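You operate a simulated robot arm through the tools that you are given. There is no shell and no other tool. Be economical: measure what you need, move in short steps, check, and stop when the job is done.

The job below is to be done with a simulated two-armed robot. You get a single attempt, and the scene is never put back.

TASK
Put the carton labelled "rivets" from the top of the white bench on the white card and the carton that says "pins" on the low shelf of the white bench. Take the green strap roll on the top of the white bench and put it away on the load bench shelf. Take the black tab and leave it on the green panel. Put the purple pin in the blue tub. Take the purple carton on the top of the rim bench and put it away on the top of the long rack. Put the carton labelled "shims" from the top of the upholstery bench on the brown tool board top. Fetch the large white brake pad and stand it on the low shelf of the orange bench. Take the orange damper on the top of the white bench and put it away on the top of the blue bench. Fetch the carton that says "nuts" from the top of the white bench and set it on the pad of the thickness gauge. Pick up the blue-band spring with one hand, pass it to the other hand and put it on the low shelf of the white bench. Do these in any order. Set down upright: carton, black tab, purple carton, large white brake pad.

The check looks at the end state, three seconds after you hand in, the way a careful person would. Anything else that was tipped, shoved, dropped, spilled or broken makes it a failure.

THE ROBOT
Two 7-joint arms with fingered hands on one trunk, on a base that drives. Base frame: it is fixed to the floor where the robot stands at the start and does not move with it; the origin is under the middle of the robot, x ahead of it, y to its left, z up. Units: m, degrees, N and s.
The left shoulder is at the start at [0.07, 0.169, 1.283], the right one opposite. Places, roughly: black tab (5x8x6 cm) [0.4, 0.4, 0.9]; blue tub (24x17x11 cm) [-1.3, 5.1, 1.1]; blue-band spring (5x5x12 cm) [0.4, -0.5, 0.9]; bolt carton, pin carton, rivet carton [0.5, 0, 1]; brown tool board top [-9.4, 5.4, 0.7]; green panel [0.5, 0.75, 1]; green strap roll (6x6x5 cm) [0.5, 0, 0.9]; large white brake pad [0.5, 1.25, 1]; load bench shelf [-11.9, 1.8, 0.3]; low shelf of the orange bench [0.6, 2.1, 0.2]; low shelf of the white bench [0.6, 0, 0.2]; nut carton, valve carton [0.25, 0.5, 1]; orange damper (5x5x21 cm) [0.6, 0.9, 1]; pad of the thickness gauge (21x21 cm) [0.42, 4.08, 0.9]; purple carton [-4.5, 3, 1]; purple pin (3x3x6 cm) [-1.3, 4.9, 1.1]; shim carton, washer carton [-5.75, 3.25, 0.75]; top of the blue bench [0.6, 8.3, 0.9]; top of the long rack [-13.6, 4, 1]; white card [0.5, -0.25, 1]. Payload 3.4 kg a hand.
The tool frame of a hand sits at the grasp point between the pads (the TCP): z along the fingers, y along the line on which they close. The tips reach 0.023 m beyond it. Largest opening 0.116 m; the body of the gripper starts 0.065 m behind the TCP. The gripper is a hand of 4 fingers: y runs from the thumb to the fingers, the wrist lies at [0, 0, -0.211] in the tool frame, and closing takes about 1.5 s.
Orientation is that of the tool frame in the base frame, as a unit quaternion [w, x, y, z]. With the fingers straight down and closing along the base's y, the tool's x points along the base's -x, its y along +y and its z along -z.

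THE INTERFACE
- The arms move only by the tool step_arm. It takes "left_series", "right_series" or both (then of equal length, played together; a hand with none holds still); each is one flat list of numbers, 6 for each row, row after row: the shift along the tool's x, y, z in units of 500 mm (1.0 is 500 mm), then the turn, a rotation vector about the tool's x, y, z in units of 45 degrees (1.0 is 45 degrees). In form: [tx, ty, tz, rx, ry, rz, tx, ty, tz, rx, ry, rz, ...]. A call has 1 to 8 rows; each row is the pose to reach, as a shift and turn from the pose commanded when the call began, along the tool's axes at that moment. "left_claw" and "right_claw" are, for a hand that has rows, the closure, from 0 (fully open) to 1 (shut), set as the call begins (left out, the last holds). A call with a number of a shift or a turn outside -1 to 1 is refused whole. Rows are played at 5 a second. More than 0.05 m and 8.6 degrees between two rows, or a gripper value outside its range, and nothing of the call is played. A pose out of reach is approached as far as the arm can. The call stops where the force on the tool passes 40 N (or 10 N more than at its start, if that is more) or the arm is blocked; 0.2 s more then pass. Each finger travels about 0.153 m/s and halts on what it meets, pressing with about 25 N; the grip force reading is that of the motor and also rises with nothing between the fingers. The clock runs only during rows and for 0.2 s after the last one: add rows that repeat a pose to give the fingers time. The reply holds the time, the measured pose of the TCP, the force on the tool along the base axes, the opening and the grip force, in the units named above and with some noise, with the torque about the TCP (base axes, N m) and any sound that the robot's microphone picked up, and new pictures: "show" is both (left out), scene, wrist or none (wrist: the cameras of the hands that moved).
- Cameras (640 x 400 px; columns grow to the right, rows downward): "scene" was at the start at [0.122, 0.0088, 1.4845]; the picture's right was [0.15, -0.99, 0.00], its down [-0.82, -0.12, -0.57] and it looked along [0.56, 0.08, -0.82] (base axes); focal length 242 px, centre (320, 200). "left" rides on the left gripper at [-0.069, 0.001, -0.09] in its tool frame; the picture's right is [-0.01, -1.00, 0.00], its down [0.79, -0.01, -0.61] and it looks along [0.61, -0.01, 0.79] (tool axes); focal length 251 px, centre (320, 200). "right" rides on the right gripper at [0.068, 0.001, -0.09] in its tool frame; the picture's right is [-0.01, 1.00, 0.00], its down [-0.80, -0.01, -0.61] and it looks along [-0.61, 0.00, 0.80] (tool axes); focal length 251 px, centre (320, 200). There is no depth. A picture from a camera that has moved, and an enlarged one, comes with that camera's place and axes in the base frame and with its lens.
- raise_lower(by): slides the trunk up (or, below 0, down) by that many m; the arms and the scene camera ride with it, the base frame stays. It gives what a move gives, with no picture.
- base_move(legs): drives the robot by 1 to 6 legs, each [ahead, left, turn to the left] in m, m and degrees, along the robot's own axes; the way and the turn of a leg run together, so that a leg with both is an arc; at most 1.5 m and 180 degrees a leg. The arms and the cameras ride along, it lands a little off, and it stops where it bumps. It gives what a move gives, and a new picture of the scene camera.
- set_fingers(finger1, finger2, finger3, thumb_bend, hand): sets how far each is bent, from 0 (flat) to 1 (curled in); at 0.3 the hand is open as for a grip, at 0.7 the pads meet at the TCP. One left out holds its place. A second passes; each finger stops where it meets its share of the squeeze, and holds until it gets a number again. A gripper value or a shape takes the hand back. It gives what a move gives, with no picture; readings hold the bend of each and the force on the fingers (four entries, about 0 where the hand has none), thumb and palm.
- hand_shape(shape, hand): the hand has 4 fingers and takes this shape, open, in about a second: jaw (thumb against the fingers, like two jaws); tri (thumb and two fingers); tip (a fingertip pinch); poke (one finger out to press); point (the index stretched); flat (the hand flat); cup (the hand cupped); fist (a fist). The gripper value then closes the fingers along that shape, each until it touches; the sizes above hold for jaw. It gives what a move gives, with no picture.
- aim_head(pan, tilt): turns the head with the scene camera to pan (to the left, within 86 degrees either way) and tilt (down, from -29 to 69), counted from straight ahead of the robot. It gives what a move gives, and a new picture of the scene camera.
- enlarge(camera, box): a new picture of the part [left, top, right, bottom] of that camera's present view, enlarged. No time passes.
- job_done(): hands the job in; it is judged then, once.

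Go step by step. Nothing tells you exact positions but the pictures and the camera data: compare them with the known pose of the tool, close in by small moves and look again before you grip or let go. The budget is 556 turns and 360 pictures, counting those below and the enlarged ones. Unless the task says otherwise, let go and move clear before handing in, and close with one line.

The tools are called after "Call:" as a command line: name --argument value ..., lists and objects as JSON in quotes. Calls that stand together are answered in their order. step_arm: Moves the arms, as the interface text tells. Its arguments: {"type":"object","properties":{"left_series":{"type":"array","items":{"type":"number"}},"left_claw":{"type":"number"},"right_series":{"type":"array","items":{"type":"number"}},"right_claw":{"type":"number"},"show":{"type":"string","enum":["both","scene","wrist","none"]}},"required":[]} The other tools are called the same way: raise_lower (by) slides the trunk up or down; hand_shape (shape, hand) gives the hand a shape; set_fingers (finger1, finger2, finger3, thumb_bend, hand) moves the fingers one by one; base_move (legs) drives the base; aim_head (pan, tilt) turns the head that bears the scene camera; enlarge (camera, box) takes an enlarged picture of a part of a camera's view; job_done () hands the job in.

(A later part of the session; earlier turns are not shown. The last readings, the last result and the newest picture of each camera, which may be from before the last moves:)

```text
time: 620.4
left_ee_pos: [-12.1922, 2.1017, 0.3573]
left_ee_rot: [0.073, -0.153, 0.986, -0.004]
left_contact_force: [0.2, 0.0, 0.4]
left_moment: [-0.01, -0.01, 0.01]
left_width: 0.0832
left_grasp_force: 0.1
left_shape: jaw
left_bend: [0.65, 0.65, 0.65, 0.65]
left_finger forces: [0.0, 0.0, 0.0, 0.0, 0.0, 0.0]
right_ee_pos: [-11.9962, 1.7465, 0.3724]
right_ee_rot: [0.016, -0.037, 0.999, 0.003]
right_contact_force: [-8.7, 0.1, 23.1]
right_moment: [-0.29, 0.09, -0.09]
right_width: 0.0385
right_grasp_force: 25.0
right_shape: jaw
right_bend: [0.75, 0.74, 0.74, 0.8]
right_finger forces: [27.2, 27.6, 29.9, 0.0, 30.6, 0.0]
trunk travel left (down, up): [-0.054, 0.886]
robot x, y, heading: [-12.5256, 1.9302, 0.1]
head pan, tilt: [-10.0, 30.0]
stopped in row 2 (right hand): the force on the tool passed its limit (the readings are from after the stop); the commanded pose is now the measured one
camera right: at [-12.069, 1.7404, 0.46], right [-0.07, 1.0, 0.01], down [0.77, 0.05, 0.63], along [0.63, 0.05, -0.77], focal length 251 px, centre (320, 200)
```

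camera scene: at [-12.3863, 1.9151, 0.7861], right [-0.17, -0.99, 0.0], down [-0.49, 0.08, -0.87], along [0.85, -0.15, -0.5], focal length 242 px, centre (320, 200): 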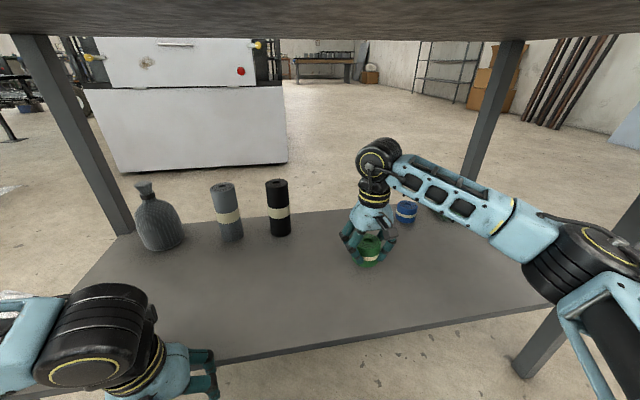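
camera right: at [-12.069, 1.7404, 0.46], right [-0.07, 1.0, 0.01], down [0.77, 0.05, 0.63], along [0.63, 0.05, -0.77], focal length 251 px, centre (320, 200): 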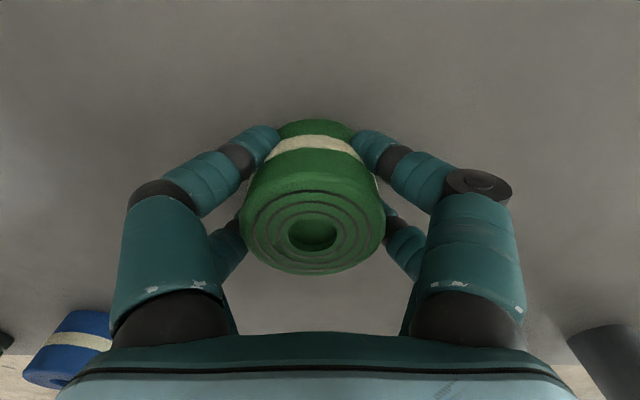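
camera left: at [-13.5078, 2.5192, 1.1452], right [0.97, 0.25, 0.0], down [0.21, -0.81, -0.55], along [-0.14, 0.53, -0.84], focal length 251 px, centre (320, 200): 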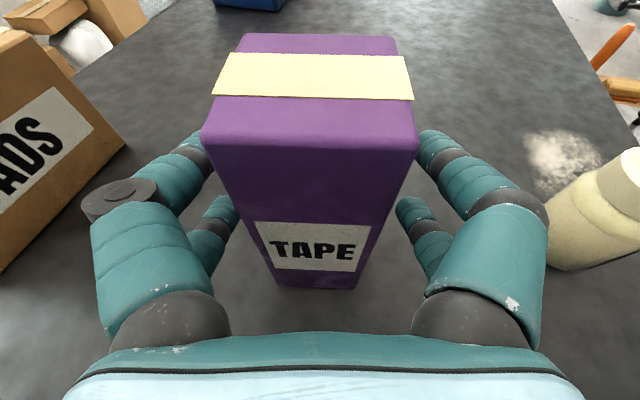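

Contact (shelf z≈0.33). Ease up, open, rise, and back out.

Call:
step_arm --right_series '[0, 0, -0.005, 0, 0, 0, 0, 0, -0.008, 0, 0, 0]' --show "none"

Call:
step_arm --right_series '[0, 0, 0, 0, 0, 0, 0, 0, 0, 0, 0, 0, 0, 0, 0, 0, 0, 0, 0, 0, 0, 0, 0, 0]' --right_claw 0.1 --show "none"

Call:
step_arm --right_series '[0, 0, -0.06, 0, 0, 0, 0, 0, -0.12, 0, 0, 0, 0, 0, -0.18, 0, 0, 0, 0, 0, -0.2, 0, 0, 0]' --show "both"

```text
time: 621.0
left_ee_pos: [-12.1913, 2.1011, 0.357]
left_ee_rot: [0.073, -0.152, 0.986, -0.003]
left_contact_force: [0.2, 0.4, -0.5]
left_moment: [-0.04, 0.01, 0.02]
left_width: 0.0834
left_grasp_force: 0.0
left_shape: jaw
left_bend: [0.65, 0.65, 0.65, 0.65]
left_finger forces: [0.0, 0.0, 0.0, 0.0, 0.0, 0.1]
right_ee_pos: [-11.9961, 1.7447, 0.3732]
right_ee_rot: [0.014, -0.037, 0.999, 0.003]
right_contact_force: [-3.9, 1.2, 11.3]
right_moment: [-0.15, -0.03, -0.07]
right_width: 0.0388
right_grasp_force: 24.8
right_shape: jaw
right_bend: [0.75, 0.74, 0.74, 0.8]
right_finger forces: [26.2, 27.9, 30.0, 0.0, 28.7, 0.1]
trunk travel left (down, up): [-0.054, 0.886]
robot x, y, heading: [-12.5241, 1.9308, 0.1]
head pan, tilt: [-10.0, 30.0]
```

```text
time: 622.0
left_ee_pos: [-12.1906, 2.1006, 0.3572]
left_ee_rot: [0.071, -0.153, 0.986, -0.003]
left_contact_force: [-0.5, 0.3, -0.4]
left_moment: [0.01, 0.02, -0.05]
left_width: 0.0835
left_grasp_force: 0.1
left_shape: jaw
left_bend: [0.65, 0.65, 0.65, 0.65]
left_finger forces: [0.1, 0.0, 0.1, 0.0, 0.0, 0.1]
right_ee_pos: [-11.9961, 1.7449, 0.3719]
right_ee_rot: [0.013, -0.038, 0.999, 0.002]
right_contact_force: [-0.6, -0.7, 0.7]
right_moment: [0.01, 0.0, 0.0]
right_width: 0.1042
right_grasp_force: 0.1
right_shape: jaw
right_bend: [0.47, 0.47, 0.47, 0.47]
right_finger forces: [0.1, 0.0, 0.0, 0.0, 0.1, 0.1]
trunk travel left (down, up): [-0.054, 0.886]
robot x, y, heading: [-12.5236, 1.9306, 0.2]
head pan, tilt: [-10.0, 30.0]
```

```text
time: 623.0
left_ee_pos: [-12.1914, 2.1013, 0.3563]
left_ee_rot: [0.07, -0.153, 0.986, -0.001]
left_contact_force: [-0.5, -0.1, 0.3]
left_moment: [0.0, 0.0, 0.01]
left_width: 0.0835
left_grasp_force: 0.1
left_shape: jaw
left_bend: [0.65, 0.65, 0.65, 0.65]
left_finger forces: [0.0, 0.0, 0.1, 0.0, 0.0, 0.0]
right_ee_pos: [-11.9991, 1.7453, 0.4737]
right_ee_rot: [0.013, -0.036, 0.999, 0.004]
right_contact_force: [-0.1, 0.5, -0.4]
right_moment: [-0.01, 0.0, 0.0]
right_width: 0.1045
right_grasp_force: 0.1
right_shape: jaw
right_bend: [0.47, 0.47, 0.47, 0.47]
right_finger forces: [0.0, 0.1, 0.0, 0.0, 0.0, 0.0]
trunk travel left (down, up): [-0.054, 0.886]
robot x, y, heading: [-12.5278, 1.9342, 0.4]
head pan, tilt: [-10.0, 30.0]
camera scene: at [-12.3864, 1.915, 0.7862], right [-0.17, -0.99, 0.0], down [-0.49, 0.08, -0.87], along [0.85, -0.15, -0.5], focal length 242 px, centre (320, 200)
camera right: at [-12.0708, 1.7397, 0.5606], right [-0.07, 1.0, 0.01], down [0.78, 0.05, 0.63], along [0.63, 0.04, -0.78], focal length 251 px, centre (320, 200)
```

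scene: 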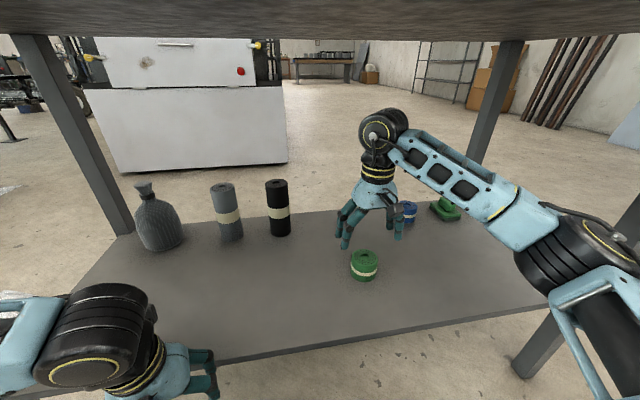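
right: 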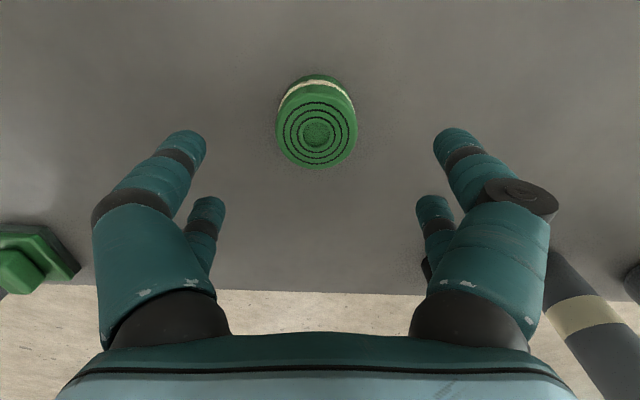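

The roll sits on the shelf. I back out, raise, and retrace the way round the bench toward the upholstery bench.

Call:
base_move --legs '[[-0.37, 0, 0]]'

Call:
raise_lower --by 0.4

Call:
raise_lower --by 0.4

Call:
raise_lower --by 0.08

Call:
base_move --legs '[[0, 0, -90], [0, 0.4, 0], [1.4, 0, 0], [0, 0, 90]]'

```text
time: 625.4
left_ee_pos: [-12.5625, 2.0975, 0.3554]
left_ee_rot: [0.072, -0.147, 0.986, -0.003]
left_contact_force: [0.4, 0.2, -0.8]
left_moment: [0.0, 0.0, 0.03]
left_width: 0.0835
left_grasp_force: 0.0
left_shape: jaw
left_bend: [0.65, 0.65, 0.65, 0.65]
left_finger forces: [0.0, 0.0, 0.1, 0.0, 0.1, 0.1]
right_ee_pos: [-12.3733, 1.7397, 0.4727]
right_ee_rot: [0.012, -0.033, 0.999, 0.003]
right_contact_force: [0.4, -0.4, 0.1]
right_moment: [-0.04, 0.0, 0.01]
right_width: 0.1044
right_grasp_force: 0.0
right_shape: jaw
right_bend: [0.47, 0.47, 0.47, 0.47]
right_finger forces: [0.0, 0.0, 0.1, 0.0, 0.0, 0.1]
trunk travel left (down, up): [-0.054, 0.886]
robot x, y, heading: [-12.896, 1.9327, -0.3]
head pan, tilt: [-10.0, 30.0]
camera scene: at [-12.7588, 1.914, 0.7862], right [-0.18, -0.98, 0.0], down [-0.49, 0.09, -0.87], along [0.85, -0.16, -0.5], focal length 242 px, centre (320, 200)
```

scene: 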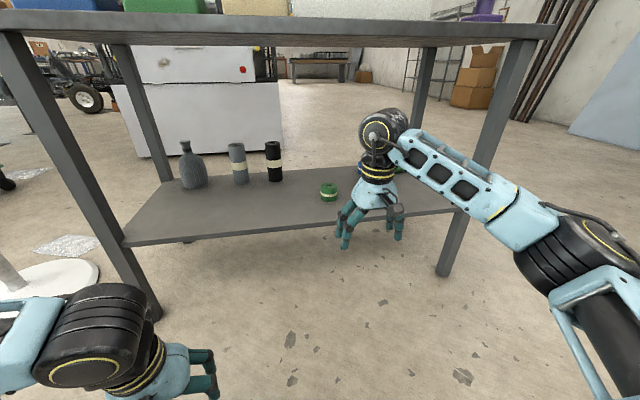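

```text
time: 629.2
left_ee_pos: [-12.5608, 2.0974, 0.7556]
left_ee_rot: [0.071, -0.147, 0.987, -0.003]
left_contact_force: [0.0, 0.5, -0.4]
left_moment: [-0.01, 0.01, 0.02]
left_width: 0.0837
left_grasp_force: 0.0
left_shape: jaw
left_bend: [0.65, 0.65, 0.65, 0.65]
left_finger forces: [0.0, 0.0, 0.0, 0.0, 0.0, 0.1]
right_ee_pos: [-12.3735, 1.7392, 0.8725]
right_ee_rot: [0.013, -0.032, 0.999, 0.003]
right_contact_force: [-0.2, 0.2, 0.0]
right_moment: [0.02, 0.01, 0.02]
right_width: 0.1042
right_grasp_force: 0.1
right_shape: jaw
right_bend: [0.47, 0.47, 0.47, 0.47]
right_finger forces: [0.1, 0.0, 0.1, 0.0, 0.0, 0.0]
trunk travel left (down, up): [-0.454, 0.486]
robot x, y, heading: [-12.8996, 1.9349, -0.2]
head pan, tilt: [-10.0, 30.0]
```

```text
time: 633.0
left_ee_pos: [-12.5613, 2.0974, 1.1556]
left_ee_rot: [0.071, -0.147, 0.987, -0.002]
left_contact_force: [1.0, 0.0, 0.7]
left_moment: [0.02, 0.0, -0.01]
left_width: 0.0835
left_grasp_force: 0.1
left_shape: jaw
left_bend: [0.65, 0.65, 0.65, 0.65]
left_finger forces: [0.0, 0.0, 0.1, 0.0, 0.0, 0.1]
right_ee_pos: [-12.3722, 1.7401, 1.2729]
right_ee_rot: [0.013, -0.032, 0.999, 0.003]
right_contact_force: [0.1, 0.0, -0.3]
right_moment: [-0.03, 0.01, 0.02]
right_width: 0.1043
right_grasp_force: 0.1
right_shape: jaw
right_bend: [0.47, 0.47, 0.47, 0.47]
right_finger forces: [0.1, 0.0, 0.1, 0.0, 0.1, 0.1]
trunk travel left (down, up): [-0.854, 0.086]
robot x, y, heading: [-12.8983, 1.9312, -0.3]
head pan, tilt: [-10.0, 30.0]
```

```text
time: 634.2
left_ee_pos: [-12.5609, 2.0973, 1.237]
left_ee_rot: [0.071, -0.147, 0.987, -0.003]
left_contact_force: [0.5, -1.1, 0.4]
left_moment: [-0.03, 0.02, 0.0]
left_width: 0.0834
left_grasp_force: 0.0
left_shape: jaw
left_bend: [0.65, 0.65, 0.65, 0.65]
left_finger forces: [0.0, 0.0, 0.0, 0.0, 0.0, 0.1]
right_ee_pos: [-12.3734, 1.7386, 1.3526]
right_ee_rot: [0.013, -0.032, 0.999, 0.002]
right_contact_force: [0.1, -0.3, 0.1]
right_moment: [-0.01, 0.05, 0.02]
right_width: 0.1044
right_grasp_force: 0.0
right_shape: jaw
right_bend: [0.47, 0.47, 0.47, 0.47]
right_finger forces: [0.0, 0.0, 0.0, 0.0, 0.1, 0.0]
trunk travel left (down, up): [-0.934, 0.006]
robot x, y, heading: [-12.8979, 1.9307, -0.2]
head pan, tilt: [-10.0, 30.0]
```

```text
time: 651.0
left_ee_pos: [-12.1768, 0.6939, 1.2372]
left_ee_rot: [0.071, -0.162, 0.984, -0.001]
left_contact_force: [0.1, -0.2, -0.8]
left_moment: [0.05, -0.01, -0.02]
left_width: 0.0836
left_grasp_force: 0.1
left_shape: jaw
left_bend: [0.65, 0.65, 0.65, 0.65]
left_finger forces: [0.0, 0.1, 0.0, 0.0, 0.0, 0.0]
right_ee_pos: [-11.9784, 0.3423, 1.3527]
right_ee_rot: [0.013, -0.048, 0.999, 0.003]
right_contact_force: [0.0, 0.4, -0.6]
right_moment: [0.01, -0.02, -0.01]
right_width: 0.1045
right_grasp_force: 0.1
right_shape: jaw
right_bend: [0.47, 0.47, 0.47, 0.47]
right_finger forces: [0.1, 0.1, 0.0, 0.1, 0.0, 0.0]
trunk travel left (down, up): [-0.934, 0.006]
robot x, y, heading: [-12.5097, 0.5184, 1.4]
head pan, tilt: [-10.0, 30.0]
camera scene: at [-12.37, 0.5041, 1.6662], right [-0.15, -0.99, 0.0], down [-0.49, 0.07, -0.87], along [0.86, -0.13, -0.5], focal length 242 px, centre (320, 200)
```

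scene: 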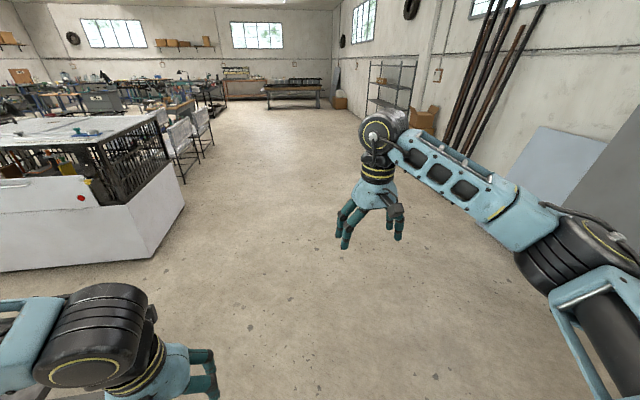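

Clear ahead. I drive +x to about x≈−5.9 and turn to face the upholstery bench.

Call:
base_move --legs '[[1.4, 0, -1], [1.4, 0, 0], [1.4, 0, 0], [1.4, 0, 0], [1.0, 0, 0], [0, 0, 90]]'

Call:
aim_head --pan 0 --tilt 25

```text
time: 686.5
left_ee_pos: [-6.0519, 0.9625, 1.2364]
left_ee_rot: [-0.051, 0.81, -0.582, -0.049]
left_contact_force: [-0.3, 0.2, 0.7]
left_moment: [-0.04, -0.04, 0.0]
left_width: 0.0835
left_grasp_force: 0.1
left_shape: jaw
left_bend: [0.65, 0.65, 0.65, 0.65]
left_finger forces: [0.1, 0.0, 0.1, 0.0, 0.0, 0.1]
right_ee_pos: [-5.6992, 1.1585, 1.3528]
right_ee_rot: [-0.007, 0.739, -0.673, -0.012]
right_contact_force: [-0.3, 0.4, -0.3]
right_moment: [-0.07, -0.01, -0.01]
right_width: 0.1046
right_grasp_force: 0.1
right_shape: jaw
right_bend: [0.47, 0.47, 0.47, 0.47]
right_finger forces: [0.1, 0.0, 0.1, 0.0, 0.0, 0.0]
trunk travel left (down, up): [-0.934, 0.006]
robot x, y, heading: [-5.881, 0.6249, 91.6]
head pan, tilt: [-10.0, 30.0]
camera scene: at [-5.8639, 0.7665, 1.6662], right [0.99, -0.15, 0.0], down [-0.08, -0.49, -0.87], along [0.13, 0.86, -0.5], focal length 242 px, centre (320, 200)
```

scene: 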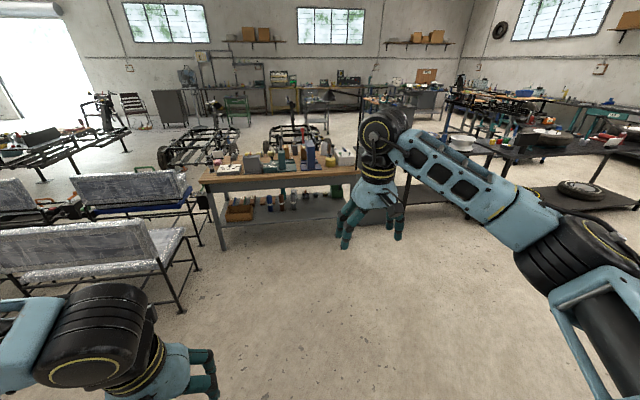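

```text
time: 687.2
left_ee_pos: [-6.0524, 0.9619, 1.2371]
left_ee_rot: [-0.052, 0.81, -0.582, -0.049]
left_contact_force: [-0.8, 0.2, 0.2]
left_moment: [-0.02, -0.02, -0.01]
left_width: 0.0836
left_grasp_force: 0.0
left_shape: jaw
left_bend: [0.65, 0.65, 0.65, 0.65]
left_finger forces: [0.0, 0.0, 0.1, 0.0, 0.0, 0.1]
right_ee_pos: [-5.7001, 1.16, 1.3523]
right_ee_rot: [-0.007, 0.739, -0.673, -0.012]
right_contact_force: [-0.9, -0.6, -0.5]
right_moment: [0.01, -0.02, 0.0]
right_width: 0.1043
right_grasp_force: 0.1
right_shape: jaw
right_bend: [0.47, 0.47, 0.47, 0.47]
right_finger forces: [0.0, 0.0, 0.0, 0.0, 0.0, 0.0]
trunk travel left (down, up): [-0.934, 0.006]
robot x, y, heading: [-5.8761, 0.6284, 91.2]
head pan, tilt: [0.0, 25.0]
camera scene: at [-5.8801, 0.7691, 1.6741], right [1.0, 0.02, 0.0], down [0.01, -0.42, -0.91], along [-0.02, 0.91, -0.42], focal length 242 px, centre (320, 200)
```

scene: 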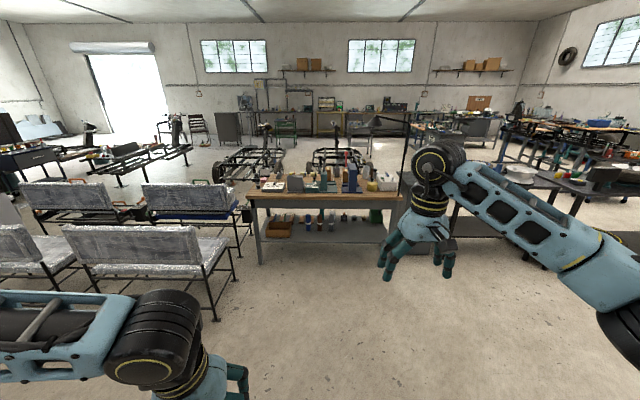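

I move closer to the bench to find the shims carton.

Call:
base_move --legs '[[1.3, 0, -1.2]]'

Call:
aim_head --pan 0 --tilt 40

Call:
enlarge --camera "scene" --box '[180, 100, 460, 260]'

```text
time: 693.7
left_ee_pos: [-6.0763, 2.2395, 1.2362]
left_ee_rot: [-0.052, 0.808, -0.585, -0.048]
left_contact_force: [-0.3, -0.2, 0.4]
left_moment: [-0.03, 0.0, 0.03]
left_width: 0.0831
left_grasp_force: 0.0
left_shape: jaw
left_bend: [0.65, 0.65, 0.65, 0.65]
left_finger forces: [0.1, 0.0, 0.1, 0.0, 0.0, 0.0]
right_ee_pos: [-5.7214, 2.4365, 1.3539]
right_ee_rot: [-0.006, 0.737, -0.675, -0.012]
right_contact_force: [-0.7, 0.0, 0.2]
right_moment: [0.03, 0.02, 0.01]
right_width: 0.1044
right_grasp_force: 0.0
right_shape: jaw
right_bend: [0.47, 0.47, 0.47, 0.47]
right_finger forces: [0.0, 0.0, 0.0, 0.0, 0.1, 0.1]
trunk travel left (down, up): [-0.934, 0.006]
robot x, y, heading: [-5.8988, 1.9023, 91.0]
head pan, tilt: [0.0, 25.0]
camera scene: at [-5.9044, 2.0459, 1.6742], right [1.0, 0.02, 0.0], down [0.01, -0.42, -0.91], along [-0.02, 0.91, -0.42], focal length 242 px, centre (320, 200)
```

scene: 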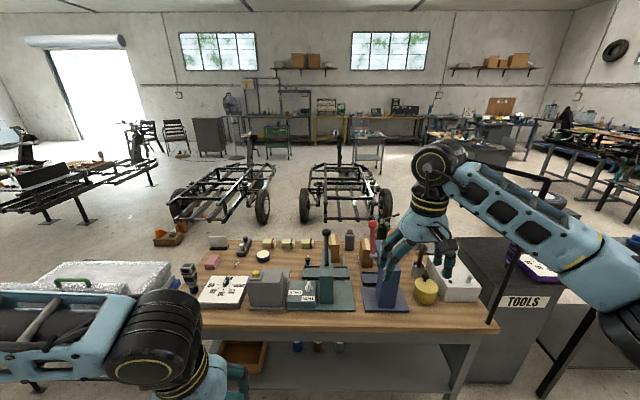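

```text
time: 694.4
left_ee_pos: [-6.0766, 2.24, 1.2357]
left_ee_rot: [-0.052, 0.809, -0.584, -0.049]
left_contact_force: [-0.1, -0.5, 0.3]
left_moment: [0.0, 0.01, 0.0]
left_width: 0.0835
left_grasp_force: 0.2
left_shape: jaw
left_bend: [0.65, 0.65, 0.65, 0.65]
left_finger forces: [0.0, 0.0, 0.1, 0.1, 0.1, 0.0]
right_ee_pos: [-5.722, 2.4367, 1.3526]
right_ee_rot: [-0.008, 0.737, -0.675, -0.011]
right_contact_force: [-0.2, -0.1, 1.0]
right_moment: [0.0, 0.01, -0.02]
right_width: 0.1044
right_grasp_force: 0.1
right_shape: jaw
right_bend: [0.47, 0.47, 0.47, 0.47]
right_finger forces: [0.0, 0.0, 0.1, 0.0, 0.0, 0.0]
trunk travel left (down, up): [-0.934, 0.006]
robot x, y, heading: [-5.9006, 1.906, 91.1]
head pan, tilt: [0.0, 40.0]
camera scene: at [-5.9043, 2.04, 1.6509], right [1.0, 0.02, 0.0], down [0.01, -0.64, -0.77], along [-0.01, 0.77, -0.64], focal length 242 px, centre (320, 200)
```

scene: 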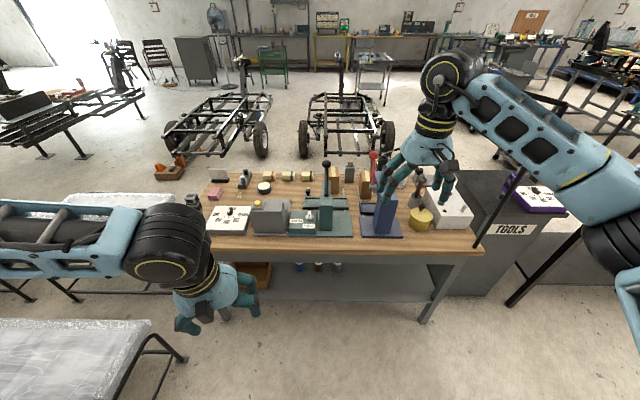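

```text
2.29 times, centred on (320, 180) of scene
camera zoom: at [-5.9043, 2.04, 1.6509], right [1.0, 0.02, 0.0], down [0.01, -0.64, -0.77], along [-0.01, 0.77, -0.64], focal length 552 px, centre (320, 246)
```

zoom: 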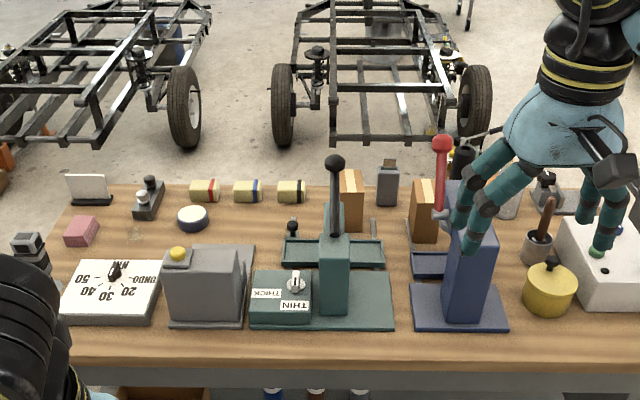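

The two brown cartons stand at the back of this bench, best reached from its north side. I drive around the east end of the wheel bench to check the north corridor.

Call:
base_move --legs '[[0, 0, -90.5], [1.4, 0.1, 0], [1.4, 0.1, 0], [1.4, 0, 0], [0.7, 0, 0]]'

Call:
base_move --legs '[[0, 1.0, 0], [0, 1.0, 0], [0, 0, 90], [0, 0, 88]]'

Call:
aim_head --pan 0 --tilt 20

```text
time: 722.0
left_ee_pos: [-0.6509, 2.3684, 1.2364]
left_ee_rot: [0.072, -0.17, 0.983, -0.001]
left_contact_force: [-0.1, 0.1, 0.2]
left_moment: [0.01, 0.02, -0.01]
left_width: 0.0835
left_grasp_force: 0.1
left_shape: jaw
left_bend: [0.65, 0.65, 0.65, 0.65]
left_finger forces: [0.1, 0.1, 0.0, 0.0, 0.0, 0.0]
right_ee_pos: [-0.4467, 2.0182, 1.353]
right_ee_rot: [0.014, -0.054, 0.998, 0.003]
right_contact_force: [0.5, 1.3, 0.2]
right_moment: [0.02, -0.05, -0.02]
right_width: 0.1044
right_grasp_force: 0.1
right_shape: jaw
right_bend: [0.47, 0.47, 0.47, 0.47]
right_finger forces: [0.1, 0.0, 0.1, 0.0, 0.1, 0.0]
trunk travel left (down, up): [-0.934, 0.006]
robot x, y, heading: [-0.9782, 2.1911, 2.5]
head pan, tilt: [0.0, 40.0]
camera scene: at [-0.8443, 2.1915, 1.651], right [0.04, -1.0, 0.0], down [-0.64, -0.02, -0.77], along [0.77, 0.03, -0.64], focal length 242 px, centre (320, 200)
```

scene: 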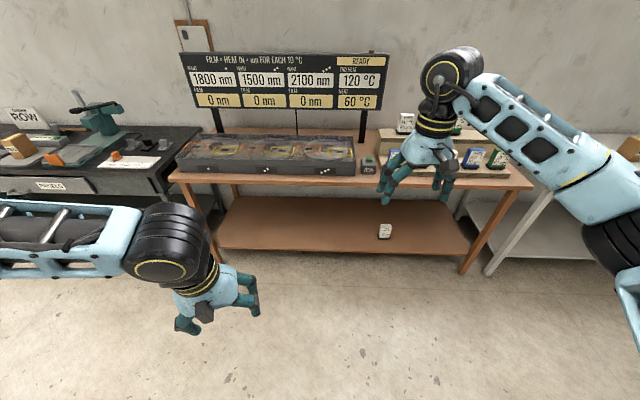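

```text
time: 731.2
left_ee_pos: [-0.6921, 4.2331, 1.2367]
left_ee_rot: [0.073, -0.151, 0.986, -0.003]
left_contact_force: [-0.5, 0.9, 0.8]
left_moment: [0.03, -0.03, 0.01]
left_width: 0.0832
left_grasp_force: 0.0
left_shape: jaw
left_bend: [0.65, 0.65, 0.65, 0.65]
left_finger forces: [0.1, 0.0, 0.0, 0.0, 0.0, 0.1]
right_ee_pos: [-0.5025, 3.875, 1.3559]
right_ee_rot: [0.015, -0.035, 0.999, 0.002]
right_contact_force: [0.4, -0.5, 0.4]
right_moment: [-0.01, -0.04, -0.02]
right_width: 0.1043
right_grasp_force: 0.1
right_shape: jaw
right_bend: [0.47, 0.47, 0.47, 0.47]
right_finger forces: [0.1, 0.0, 0.0, 0.0, 0.0, 0.0]
trunk travel left (down, up): [-0.934, 0.006]
robot x, y, heading: [-1.0272, 4.0672, -0.3]
head pan, tilt: [0.0, 40.0]
stopped in leg 2: the robot was blocked; the commanded pose is now the measured one
camera scene: at [-0.8954, 4.0634, 1.6513], right [0.0, -1.0, 0.0], down [-0.64, 0.0, -0.77], along [0.77, 0.0, -0.64], focal length 242 px, centre (320, 200)
```

scene: 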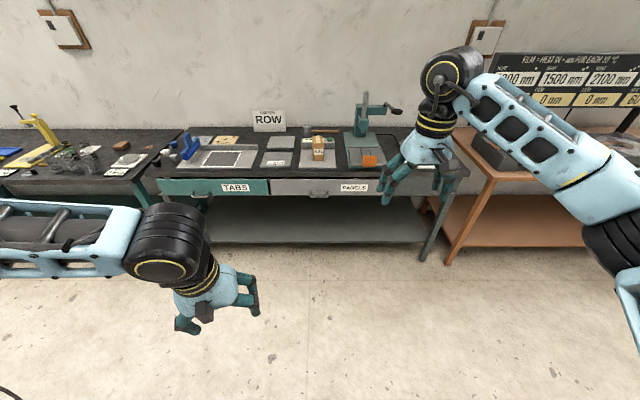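

```text
time: 732.0
left_ee_pos: [-0.6897, 4.2343, 1.2354]
left_ee_rot: [0.071, -0.15, 0.986, -0.004]
left_contact_force: [-1.2, 1.0, 0.2]
left_moment: [-0.03, 0.02, -0.01]
left_width: 0.0833
left_grasp_force: 0.0
left_shape: jaw
left_bend: [0.65, 0.65, 0.65, 0.65]
left_finger forces: [0.0, 0.1, 0.1, 0.0, 0.1, 0.1]
right_ee_pos: [-0.5005, 3.8783, 1.3539]
right_ee_rot: [0.014, -0.035, 0.999, 0.002]
right_contact_force: [-0.7, 0.4, 0.2]
right_moment: [-0.03, 0.01, 0.01]
right_width: 0.1044
right_grasp_force: 0.1
right_shape: jaw
right_bend: [0.47, 0.47, 0.47, 0.47]
right_finger forces: [0.0, 0.0, 0.0, 0.1, 0.0, 0.0]
trunk travel left (down, up): [-0.934, 0.006]
robot x, y, heading: [-1.0212, 4.0646, 0.1]
head pan, tilt: [0.0, 20.0]
camera scene: at [-0.883, 4.0662, 1.6823], right [0.0, -1.0, 0.0], down [-0.34, 0.0, -0.94], along [0.94, 0.0, -0.34], focal length 242 px, centre (320, 200)
```

scene: 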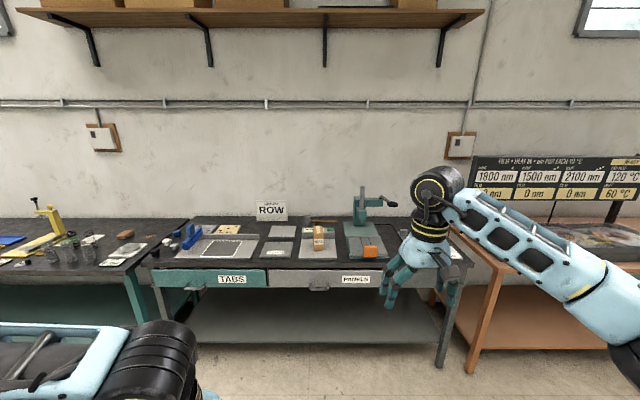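

I was blocked at y≈4.07. I stop, ease back and look to the left to see what I touched.

Call:
base_move --legs '[[0, -0.25, 0]]'

Call:
aim_head --pan 86 --tilt 40

```text
time: 733.8
left_ee_pos: [-0.6889, 3.9894, 1.2357]
left_ee_rot: [0.072, -0.151, 0.986, -0.004]
left_contact_force: [-0.5, 0.6, 0.4]
left_moment: [-0.02, 0.0, 0.03]
left_width: 0.0835
left_grasp_force: 0.1
left_shape: jaw
left_bend: [0.65, 0.65, 0.65, 0.65]
left_finger forces: [0.0, 0.0, 0.0, 0.0, 0.1, 0.0]
right_ee_pos: [-0.4988, 3.6331, 1.3532]
right_ee_rot: [0.013, -0.035, 0.999, 0.001]
right_contact_force: [-0.5, 0.8, 0.0]
right_moment: [-0.01, -0.02, 0.0]
right_width: 0.1045
right_grasp_force: 0.1
right_shape: jaw
right_bend: [0.47, 0.47, 0.47, 0.47]
right_finger forces: [0.1, 0.0, 0.0, 0.0, 0.1, 0.0]
trunk travel left (down, up): [-0.934, 0.006]
robot x, y, heading: [-1.0267, 3.8193, 0.1]
head pan, tilt: [0.0, 20.0]
camera scene: at [-0.8817, 3.8216, 1.6822], right [0.0, -1.0, 0.0], down [-0.34, 0.0, -0.94], along [0.94, 0.0, -0.34], focal length 242 px, centre (320, 200)
```

scene: 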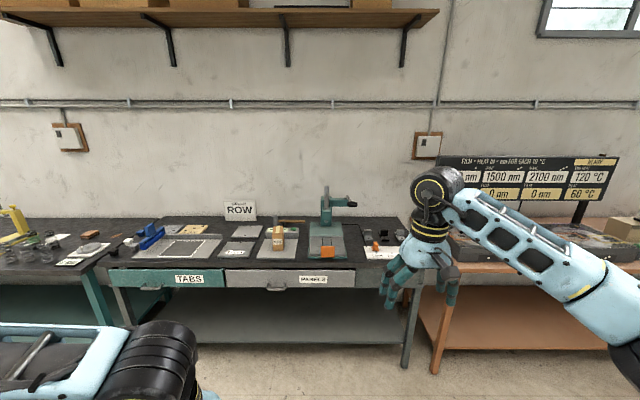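

```text
time: 735.4
left_ee_pos: [-0.6891, 3.9852, 1.2371]
left_ee_rot: [0.07, -0.15, 0.986, -0.003]
left_contact_force: [0.1, 0.0, -0.2]
left_moment: [0.0, 0.02, 0.01]
left_width: 0.0834
left_grasp_force: 0.1
left_shape: jaw
left_bend: [0.65, 0.65, 0.65, 0.65]
left_finger forces: [0.0, 0.0, 0.1, 0.1, 0.0, 0.0]
right_ee_pos: [-0.4978, 3.6285, 1.353]
right_ee_rot: [0.014, -0.035, 0.999, 0.002]
right_contact_force: [-0.1, -0.6, -0.3]
right_moment: [-0.02, 0.01, 0.0]
right_width: 0.1043
right_grasp_force: 0.0
right_shape: jaw
right_bend: [0.47, 0.47, 0.47, 0.47]
right_finger forces: [0.0, 0.0, 0.1, 0.0, 0.0, 0.1]
trunk travel left (down, up): [-0.934, 0.006]
robot x, y, heading: [-1.0226, 3.8195, -0.2]
head pan, tilt: [85.9, 40.0]
camera scene: at [-0.9685, 3.9005, 1.6509], right [1.0, -0.07, 0.0], down [-0.05, -0.64, -0.77], along [0.05, 0.76, -0.64], focal length 242 px, centre (320, 200)
```

scene: 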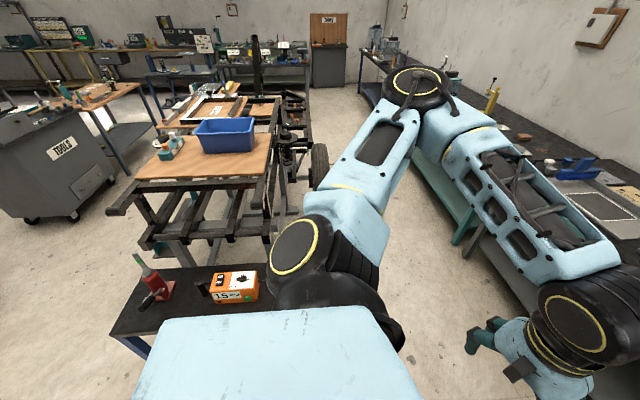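

It was the small cart's edge; positions match the earlier pictures within error, so it only touched. I now turn west and look along the north corridor.

Call:
base_move --legs '[[0.1, -0.02, 0], [0, 0, 90], [0, 0, 90]]'

Call:
aim_head --pan 0 --tilt 25

```text
time: 744.2
left_ee_pos: [-1.2616, 3.6274, 1.2357]
left_ee_rot: [-0.002, 0.985, 0.155, -0.071]
left_contact_force: [-0.8, 0.3, -0.7]
left_moment: [-0.01, -0.01, 0.02]
left_width: 0.0835
left_grasp_force: 0.0
left_shape: jaw
left_bend: [0.65, 0.65, 0.65, 0.65]
left_finger forces: [0.0, 0.1, 0.0, 0.1, 0.0, 0.1]
right_ee_pos: [-1.4559, 3.9838, 1.3528]
right_ee_rot: [0.003, 0.999, 0.039, -0.013]
right_contact_force: [0.3, -0.2, 0.3]
right_moment: [0.01, 0.04, 0.0]
right_width: 0.1041
right_grasp_force: 0.1
right_shape: jaw
right_bend: [0.47, 0.47, 0.47, 0.47]
right_finger forces: [0.0, 0.0, 0.0, 0.1, 0.0, 0.0]
trunk travel left (down, up): [-0.934, 0.006]
robot x, y, heading: [-0.9257, 3.7999, -179.3]
head pan, tilt: [85.9, 40.0]
camera scene: at [-0.9817, 3.7116, 1.6508], right [-1.0, 0.06, 0.0], down [0.04, 0.64, -0.77], along [-0.05, -0.76, -0.64], focal length 242 px, centre (320, 200)
```

scene: 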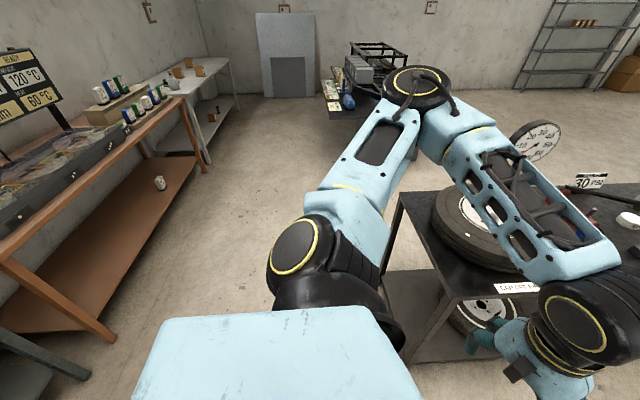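

```text
time: 745.9
left_ee_pos: [-1.2617, 3.6286, 1.2364]
left_ee_rot: [-0.002, 0.985, 0.156, -0.071]
left_contact_force: [0.0, 0.2, -0.4]
left_moment: [-0.02, 0.0, 0.02]
left_width: 0.0834
left_grasp_force: 0.1
left_shape: jaw
left_bend: [0.65, 0.65, 0.65, 0.65]
left_finger forces: [0.0, 0.0, 0.0, 0.0, 0.0, 0.1]
right_ee_pos: [-1.4566, 3.9813, 1.3533]
right_ee_rot: [0.002, 0.999, 0.039, -0.012]
right_contact_force: [-0.1, 0.0, 0.1]
right_moment: [-0.01, -0.01, 0.03]
right_width: 0.1044
right_grasp_force: 0.0
right_shape: jaw
right_bend: [0.47, 0.47, 0.47, 0.47]
right_finger forces: [0.0, 0.0, 0.0, 0.0, 0.1, 0.1]
trunk travel left (down, up): [-0.934, 0.006]
robot x, y, heading: [-0.9277, 3.7982, -179.5]
head pan, tilt: [0.0, 25.0]
camera scene: at [-1.0686, 3.795, 1.6741], right [-0.01, 1.0, 0.0], down [0.42, 0.0, -0.91], along [-0.91, -0.01, -0.42], focal length 242 px, centre (320, 200)
```

scene: 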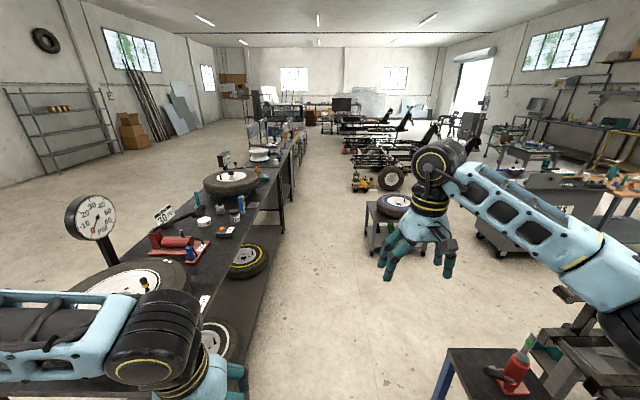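

The corridor at y≈3.87 is open. I drive west to x≈−5.75 and turn to face the upholstery bench from the north.

Call:
base_move --legs '[[1.2, -0.09, -0.5], [1.3, 0, 0], [1.3, 0, 0], [0.9, 0, 0]]'

Call:
aim_head --pan 60 --tilt 40

```text
time: 768.7
left_ee_pos: [-5.9935, 3.6696, 1.2375]
left_ee_rot: [-0.002, 0.986, 0.153, -0.072]
left_contact_force: [-0.8, -0.5, 0.1]
left_moment: [-0.02, 0.02, -0.01]
left_width: 0.0833
left_grasp_force: 0.1
left_shape: jaw
left_bend: [0.65, 0.65, 0.65, 0.65]
left_finger forces: [0.0, 0.0, 0.1, 0.0, 0.0, 0.1]
right_ee_pos: [-6.186, 4.0244, 1.3532]
right_ee_rot: [0.004, 0.999, 0.037, -0.014]
right_contact_force: [-0.4, -0.7, -0.7]
right_moment: [-0.02, -0.05, -0.03]
right_width: 0.1042
right_grasp_force: 0.1
right_shape: jaw
right_bend: [0.47, 0.47, 0.47, 0.47]
right_finger forces: [0.0, 0.0, 0.0, 0.0, 0.1, 0.0]
trunk travel left (down, up): [-0.934, 0.006]
robot x, y, heading: [-5.6587, 3.839, -179.5]
head pan, tilt: [0.0, 25.0]
camera scene: at [-5.7999, 3.8363, 1.6743], right [-0.01, 1.0, 0.0], down [0.42, 0.0, -0.91], along [-0.91, -0.01, -0.42], focal length 242 px, centre (320, 200)
```

scene: 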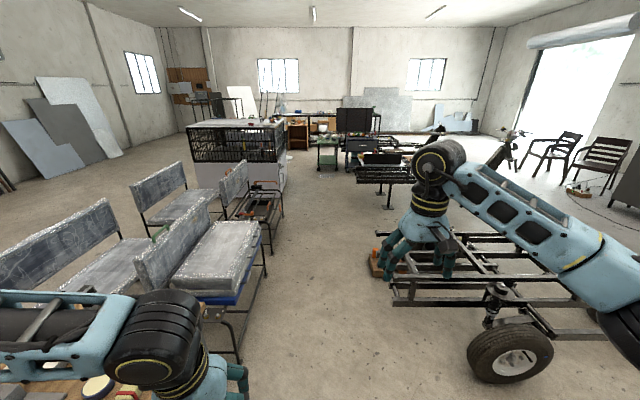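

```text
time: 770.0
left_ee_pos: [-5.996, 3.6697, 1.236]
left_ee_rot: [-0.002, 0.985, 0.154, -0.071]
left_contact_force: [0.9, 0.3, 0.2]
left_moment: [0.05, -0.01, -0.01]
left_width: 0.0832
left_grasp_force: 0.0
left_shape: jaw
left_bend: [0.65, 0.65, 0.65, 0.65]
left_finger forces: [0.0, 0.0, 0.1, 0.0, 0.1, 0.1]
right_ee_pos: [-6.1876, 4.025, 1.3534]
right_ee_rot: [0.003, 0.999, 0.038, -0.013]
right_contact_force: [-0.1, -0.4, -0.2]
right_moment: [-0.01, -0.02, -0.03]
right_width: 0.1043
right_grasp_force: 0.0
right_shape: jaw
right_bend: [0.47, 0.47, 0.47, 0.47]
right_finger forces: [0.0, 0.0, 0.0, 0.0, 0.1, 0.1]
trunk travel left (down, up): [-0.934, 0.006]
robot x, y, heading: [-5.6575, 3.8358, -179.7]
head pan, tilt: [60.0, 40.0]
camera scene: at [-5.7512, 3.763, 1.6509], right [-0.87, 0.5, 0.0], down [0.32, 0.56, -0.77], along [-0.38, -0.67, -0.64], focal length 242 px, centre (320, 200)
```

scene: 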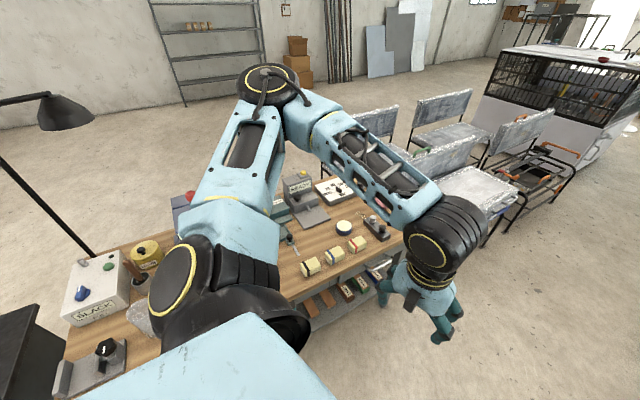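

I turn left to face the bench from the north.

Call:
base_move --legs '[[0, 0, 90]]'

Call:
aim_head --pan 0 --tilt 60

```text
time: 774.2
left_ee_pos: [-5.4877, 3.5047, 1.2369]
left_ee_rot: [0.049, 0.583, 0.809, -0.053]
left_contact_force: [-0.8, -1.1, 0.4]
left_moment: [-0.01, -0.02, 0.02]
left_width: 0.0836
left_grasp_force: 0.1
left_shape: jaw
left_bend: [0.65, 0.65, 0.65, 0.65]
left_finger forces: [0.0, 0.0, 0.1, 0.0, 0.0, 0.1]
right_ee_pos: [-5.841, 3.3085, 1.3534]
right_ee_rot: [0.012, 0.676, 0.736, -0.007]
right_contact_force: [-0.4, 0.2, 0.2]
right_moment: [0.01, 0.01, -0.01]
right_width: 0.1043
right_grasp_force: 0.0
right_shape: jaw
right_bend: [0.47, 0.47, 0.47, 0.47]
right_finger forces: [0.0, 0.1, 0.1, 0.0, 0.0, 0.0]
trunk travel left (down, up): [-0.934, 0.006]
robot x, y, heading: [-5.659, 3.8377, -88.9]
head pan, tilt: [60.0, 40.0]
camera scene: at [-5.5844, 3.7455, 1.6508], right [-0.49, -0.87, 0.0], down [-0.56, 0.31, -0.77], along [0.67, -0.37, -0.64], focal length 242 px, centre (320, 200)
```

scene: 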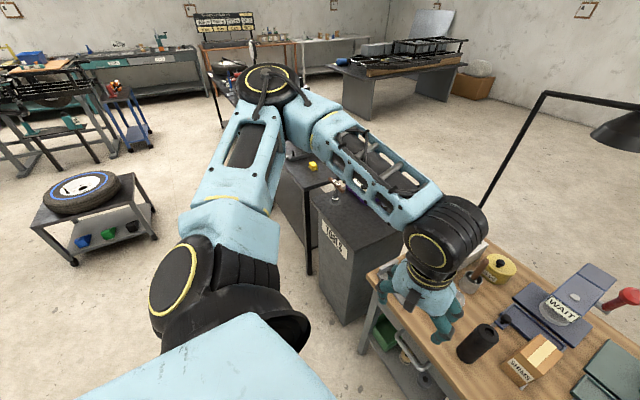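

```text
time: 775.5
left_ee_pos: [-5.4874, 3.5054, 1.2357]
left_ee_rot: [0.049, 0.584, 0.809, -0.052]
left_contact_force: [0.5, 0.8, 0.4]
left_moment: [-0.03, 0.02, 0.03]
left_width: 0.0837
left_grasp_force: 0.0
left_shape: jaw
left_bend: [0.65, 0.65, 0.65, 0.65]
left_finger forces: [0.1, 0.0, 0.0, 0.0, 0.1, 0.1]
right_ee_pos: [-5.8401, 3.3079, 1.3535]
right_ee_rot: [0.012, 0.676, 0.737, -0.008]
right_contact_force: [0.5, -0.4, 0.2]
right_moment: [-0.02, 0.02, -0.01]
right_width: 0.1044
right_grasp_force: 0.0
right_shape: jaw
right_bend: [0.47, 0.47, 0.47, 0.47]
right_finger forces: [0.0, 0.1, 0.1, 0.1, 0.0, 0.1]
trunk travel left (down, up): [-0.934, 0.006]
robot x, y, heading: [-5.6606, 3.8397, -89.0]
head pan, tilt: [0.0, 60.0]
camera scene: at [-5.6571, 3.7202, 1.6241], right [-1.0, -0.02, 0.0], down [-0.02, 0.87, -0.5], along [0.01, -0.5, -0.87], focal length 242 px, centre (320, 200)
```

scene: 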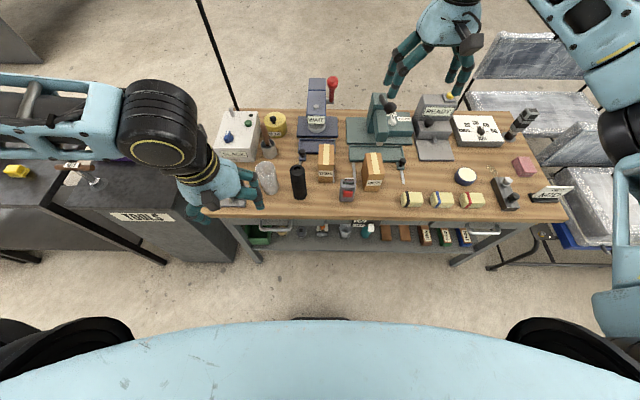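

Call:
enlarge --camera "scene" --box '[270, 120, 410, 220]'

```text
4.00 times, centred on (340, 170) of scene
camera zoom: at [-5.6571, 3.7202, 1.6241], right [-1.0, -0.02, 0.0], down [-0.02, 0.87, -0.5], along [0.01, -0.5, -0.87], focal length 966 px, centre (240, 320)
```

zoom: 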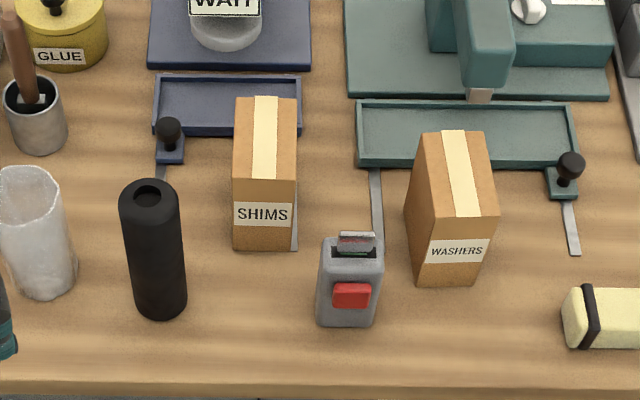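

SHIMS is the left carton, centre ≈ (−5.672, 3.136), top z≈0.94. I position so the right hand comes over it.

Call:
base_move --legs '[[0.15, 0.17, -1]]'

Call:
step_arm --right_series '[0, 0, 0.09, 0, 0, 0.05, 0, 0, 0.18, 0, 0, 0.09, 0, 0, 0.27, 0, 0, 0.09, 0, 0, 0.36, 0, 0, 0.09, 0, 0, 0.44, 0, 0, 0.09, 0, 0, 0.44, 0, 0, 0.09]' --right_claw 0.2 --show "both"

```text
time: 777.3
left_ee_pos: [-5.3242, 3.3567, 1.2381]
left_ee_rot: [0.05, 0.591, 0.804, -0.051]
left_contact_force: [0.0, -1.5, -0.4]
left_moment: [0.02, -0.02, 0.03]
left_width: 0.0835
left_grasp_force: 0.0
left_shape: jaw
left_bend: [0.65, 0.65, 0.65, 0.65]
left_finger forces: [0.1, 0.0, 0.0, 0.1, 0.0, 0.0]
right_ee_pos: [-5.6828, 3.1679, 1.3543]
right_ee_rot: [0.013, 0.682, 0.731, -0.009]
right_contact_force: [0.2, 0.2, 0.5]
right_moment: [-0.01, -0.03, -0.02]
right_width: 0.1045
right_grasp_force: 0.1
right_shape: jaw
right_bend: [0.47, 0.47, 0.47, 0.47]
right_finger forces: [0.0, 0.0, 0.0, 0.1, 0.0, 0.0]
trunk travel left (down, up): [-0.934, 0.006]
robot x, y, heading: [-5.4895, 3.6902, -90.4]
head pan, tilt: [0.0, 60.0]
camera scene: at [-5.4916, 3.5765, 1.6244], right [-1.0, 0.0, 0.0], down [0.0, 0.86, -0.5], along [0.0, -0.5, -0.86], focal length 242 px, centre (320, 200)
```

scene: 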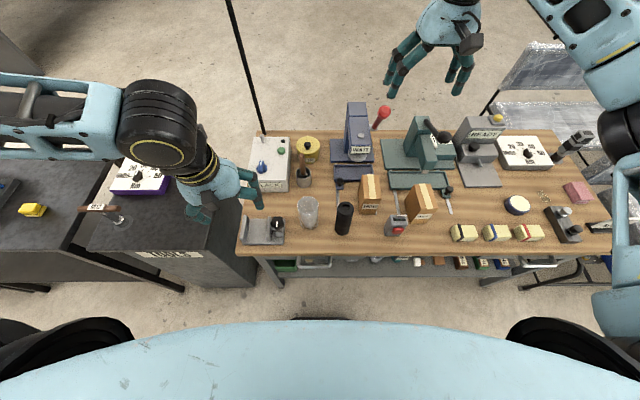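

```text
time: 778.7
left_ee_pos: [-5.322, 3.3523, 1.2357]
left_ee_rot: [0.049, 0.591, 0.803, -0.052]
left_contact_force: [0.0, 0.1, -0.6]
left_moment: [-0.01, 0.01, 0.02]
left_width: 0.0834
left_grasp_force: 0.1
left_shape: jaw
left_bend: [0.65, 0.65, 0.65, 0.65]
left_finger forces: [0.0, 0.0, 0.0, 0.0, 0.0, 0.0]
right_ee_pos: [-5.6756, 3.1606, 1.1335]
right_ee_rot: [0.012, 0.708, 0.706, -0.007]
right_contact_force: [0.6, -0.2, -0.6]
right_moment: [-0.02, 0.02, 0.03]
right_width: 0.0932
right_grasp_force: 0.0
right_shape: jaw
right_bend: [0.58, 0.58, 0.58, 0.58]
right_finger forces: [0.0, 0.0, 0.0, 0.0, 0.1, 0.1]
trunk travel left (down, up): [-0.934, 0.006]
robot x, y, heading: [-5.489, 3.6945, -90.2]
head pan, tilt: [0.0, 60.0]
camera scene: at [-5.4874, 3.5731, 1.6241], right [-1.0, 0.0, 0.0], down [0.0, 0.87, -0.5], along [0.0, -0.5, -0.87], focal length 242 px, centre (320, 200)
camera right: at [-5.6763, 3.2319, 1.2204], right [1.0, -0.01, 0.01], down [-0.01, -0.78, 0.63], along [0.0, -0.63, -0.78], focal length 251 px, centre (320, 200)
```

scene: 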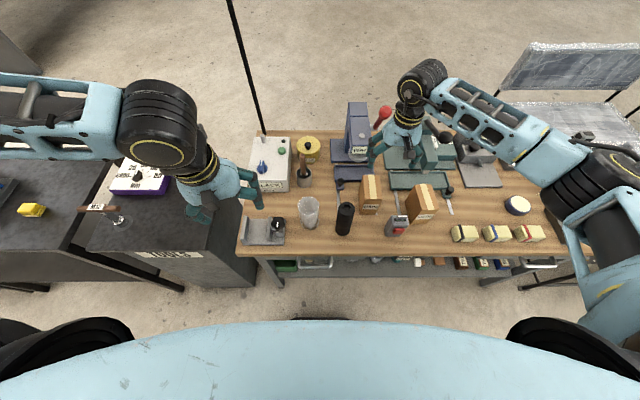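
right: 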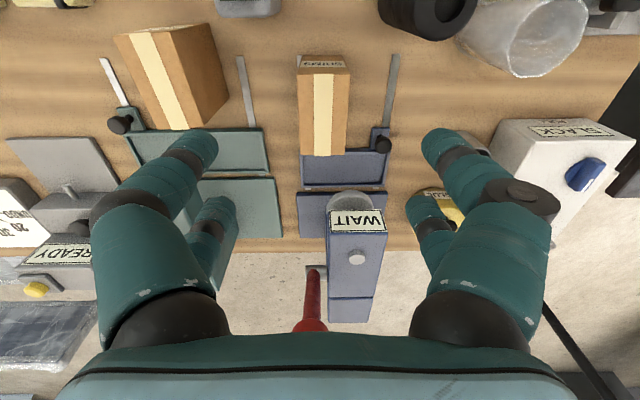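

Shims carton: centre (−5.673, 3.116), top z≈0.91. I centre and go down, pausing to check.

Call:
step_arm --right_series '[-0.03, 0.003, 0.07, 0, 0, 0, -0.06, 0.005, 0.15, 0, 0, 0, -0.09, 0.005, 0.23, 0, 0, 0, -0.09, 0.005, 0.32, 0, 0, 0, -0.09, 0.005, 0.32, 0, 0, 0]' --show "wrist"

```text
time: 779.9
left_ee_pos: [-5.3228, 3.3539, 1.2362]
left_ee_rot: [0.049, 0.592, 0.803, -0.052]
left_contact_force: [0.4, -0.2, 0.1]
left_moment: [0.03, 0.01, 0.0]
left_width: 0.0833
left_grasp_force: 0.1
left_shape: jaw
left_bend: [0.65, 0.65, 0.65, 0.65]
left_finger forces: [0.1, 0.0, 0.0, 0.1, 0.0, 0.0]
right_ee_pos: [-5.6754, 3.1121, 0.9733]
right_ee_rot: [0.01, 0.708, 0.706, -0.006]
right_contact_force: [0.3, -0.5, -0.2]
right_moment: [-0.01, -0.01, 0.01]
right_width: 0.0929
right_grasp_force: 0.1
right_shape: jaw
right_bend: [0.58, 0.58, 0.58, 0.58]
right_finger forces: [0.1, 0.0, 0.0, 0.0, 0.0, 0.1]
trunk travel left (down, up): [-0.934, 0.006]
robot x, y, heading: [-5.4884, 3.6956, -89.9]
head pan, tilt: [0.0, 60.0]
camera right: at [-5.6752, 3.1819, 1.061], right [1.0, -0.01, 0.01], down [-0.01, -0.78, 0.63], along [0.0, -0.63, -0.78], focal length 251 px, centre (320, 200)
```

right: 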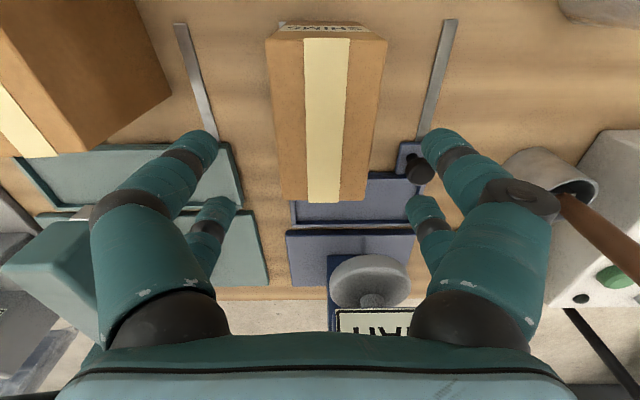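

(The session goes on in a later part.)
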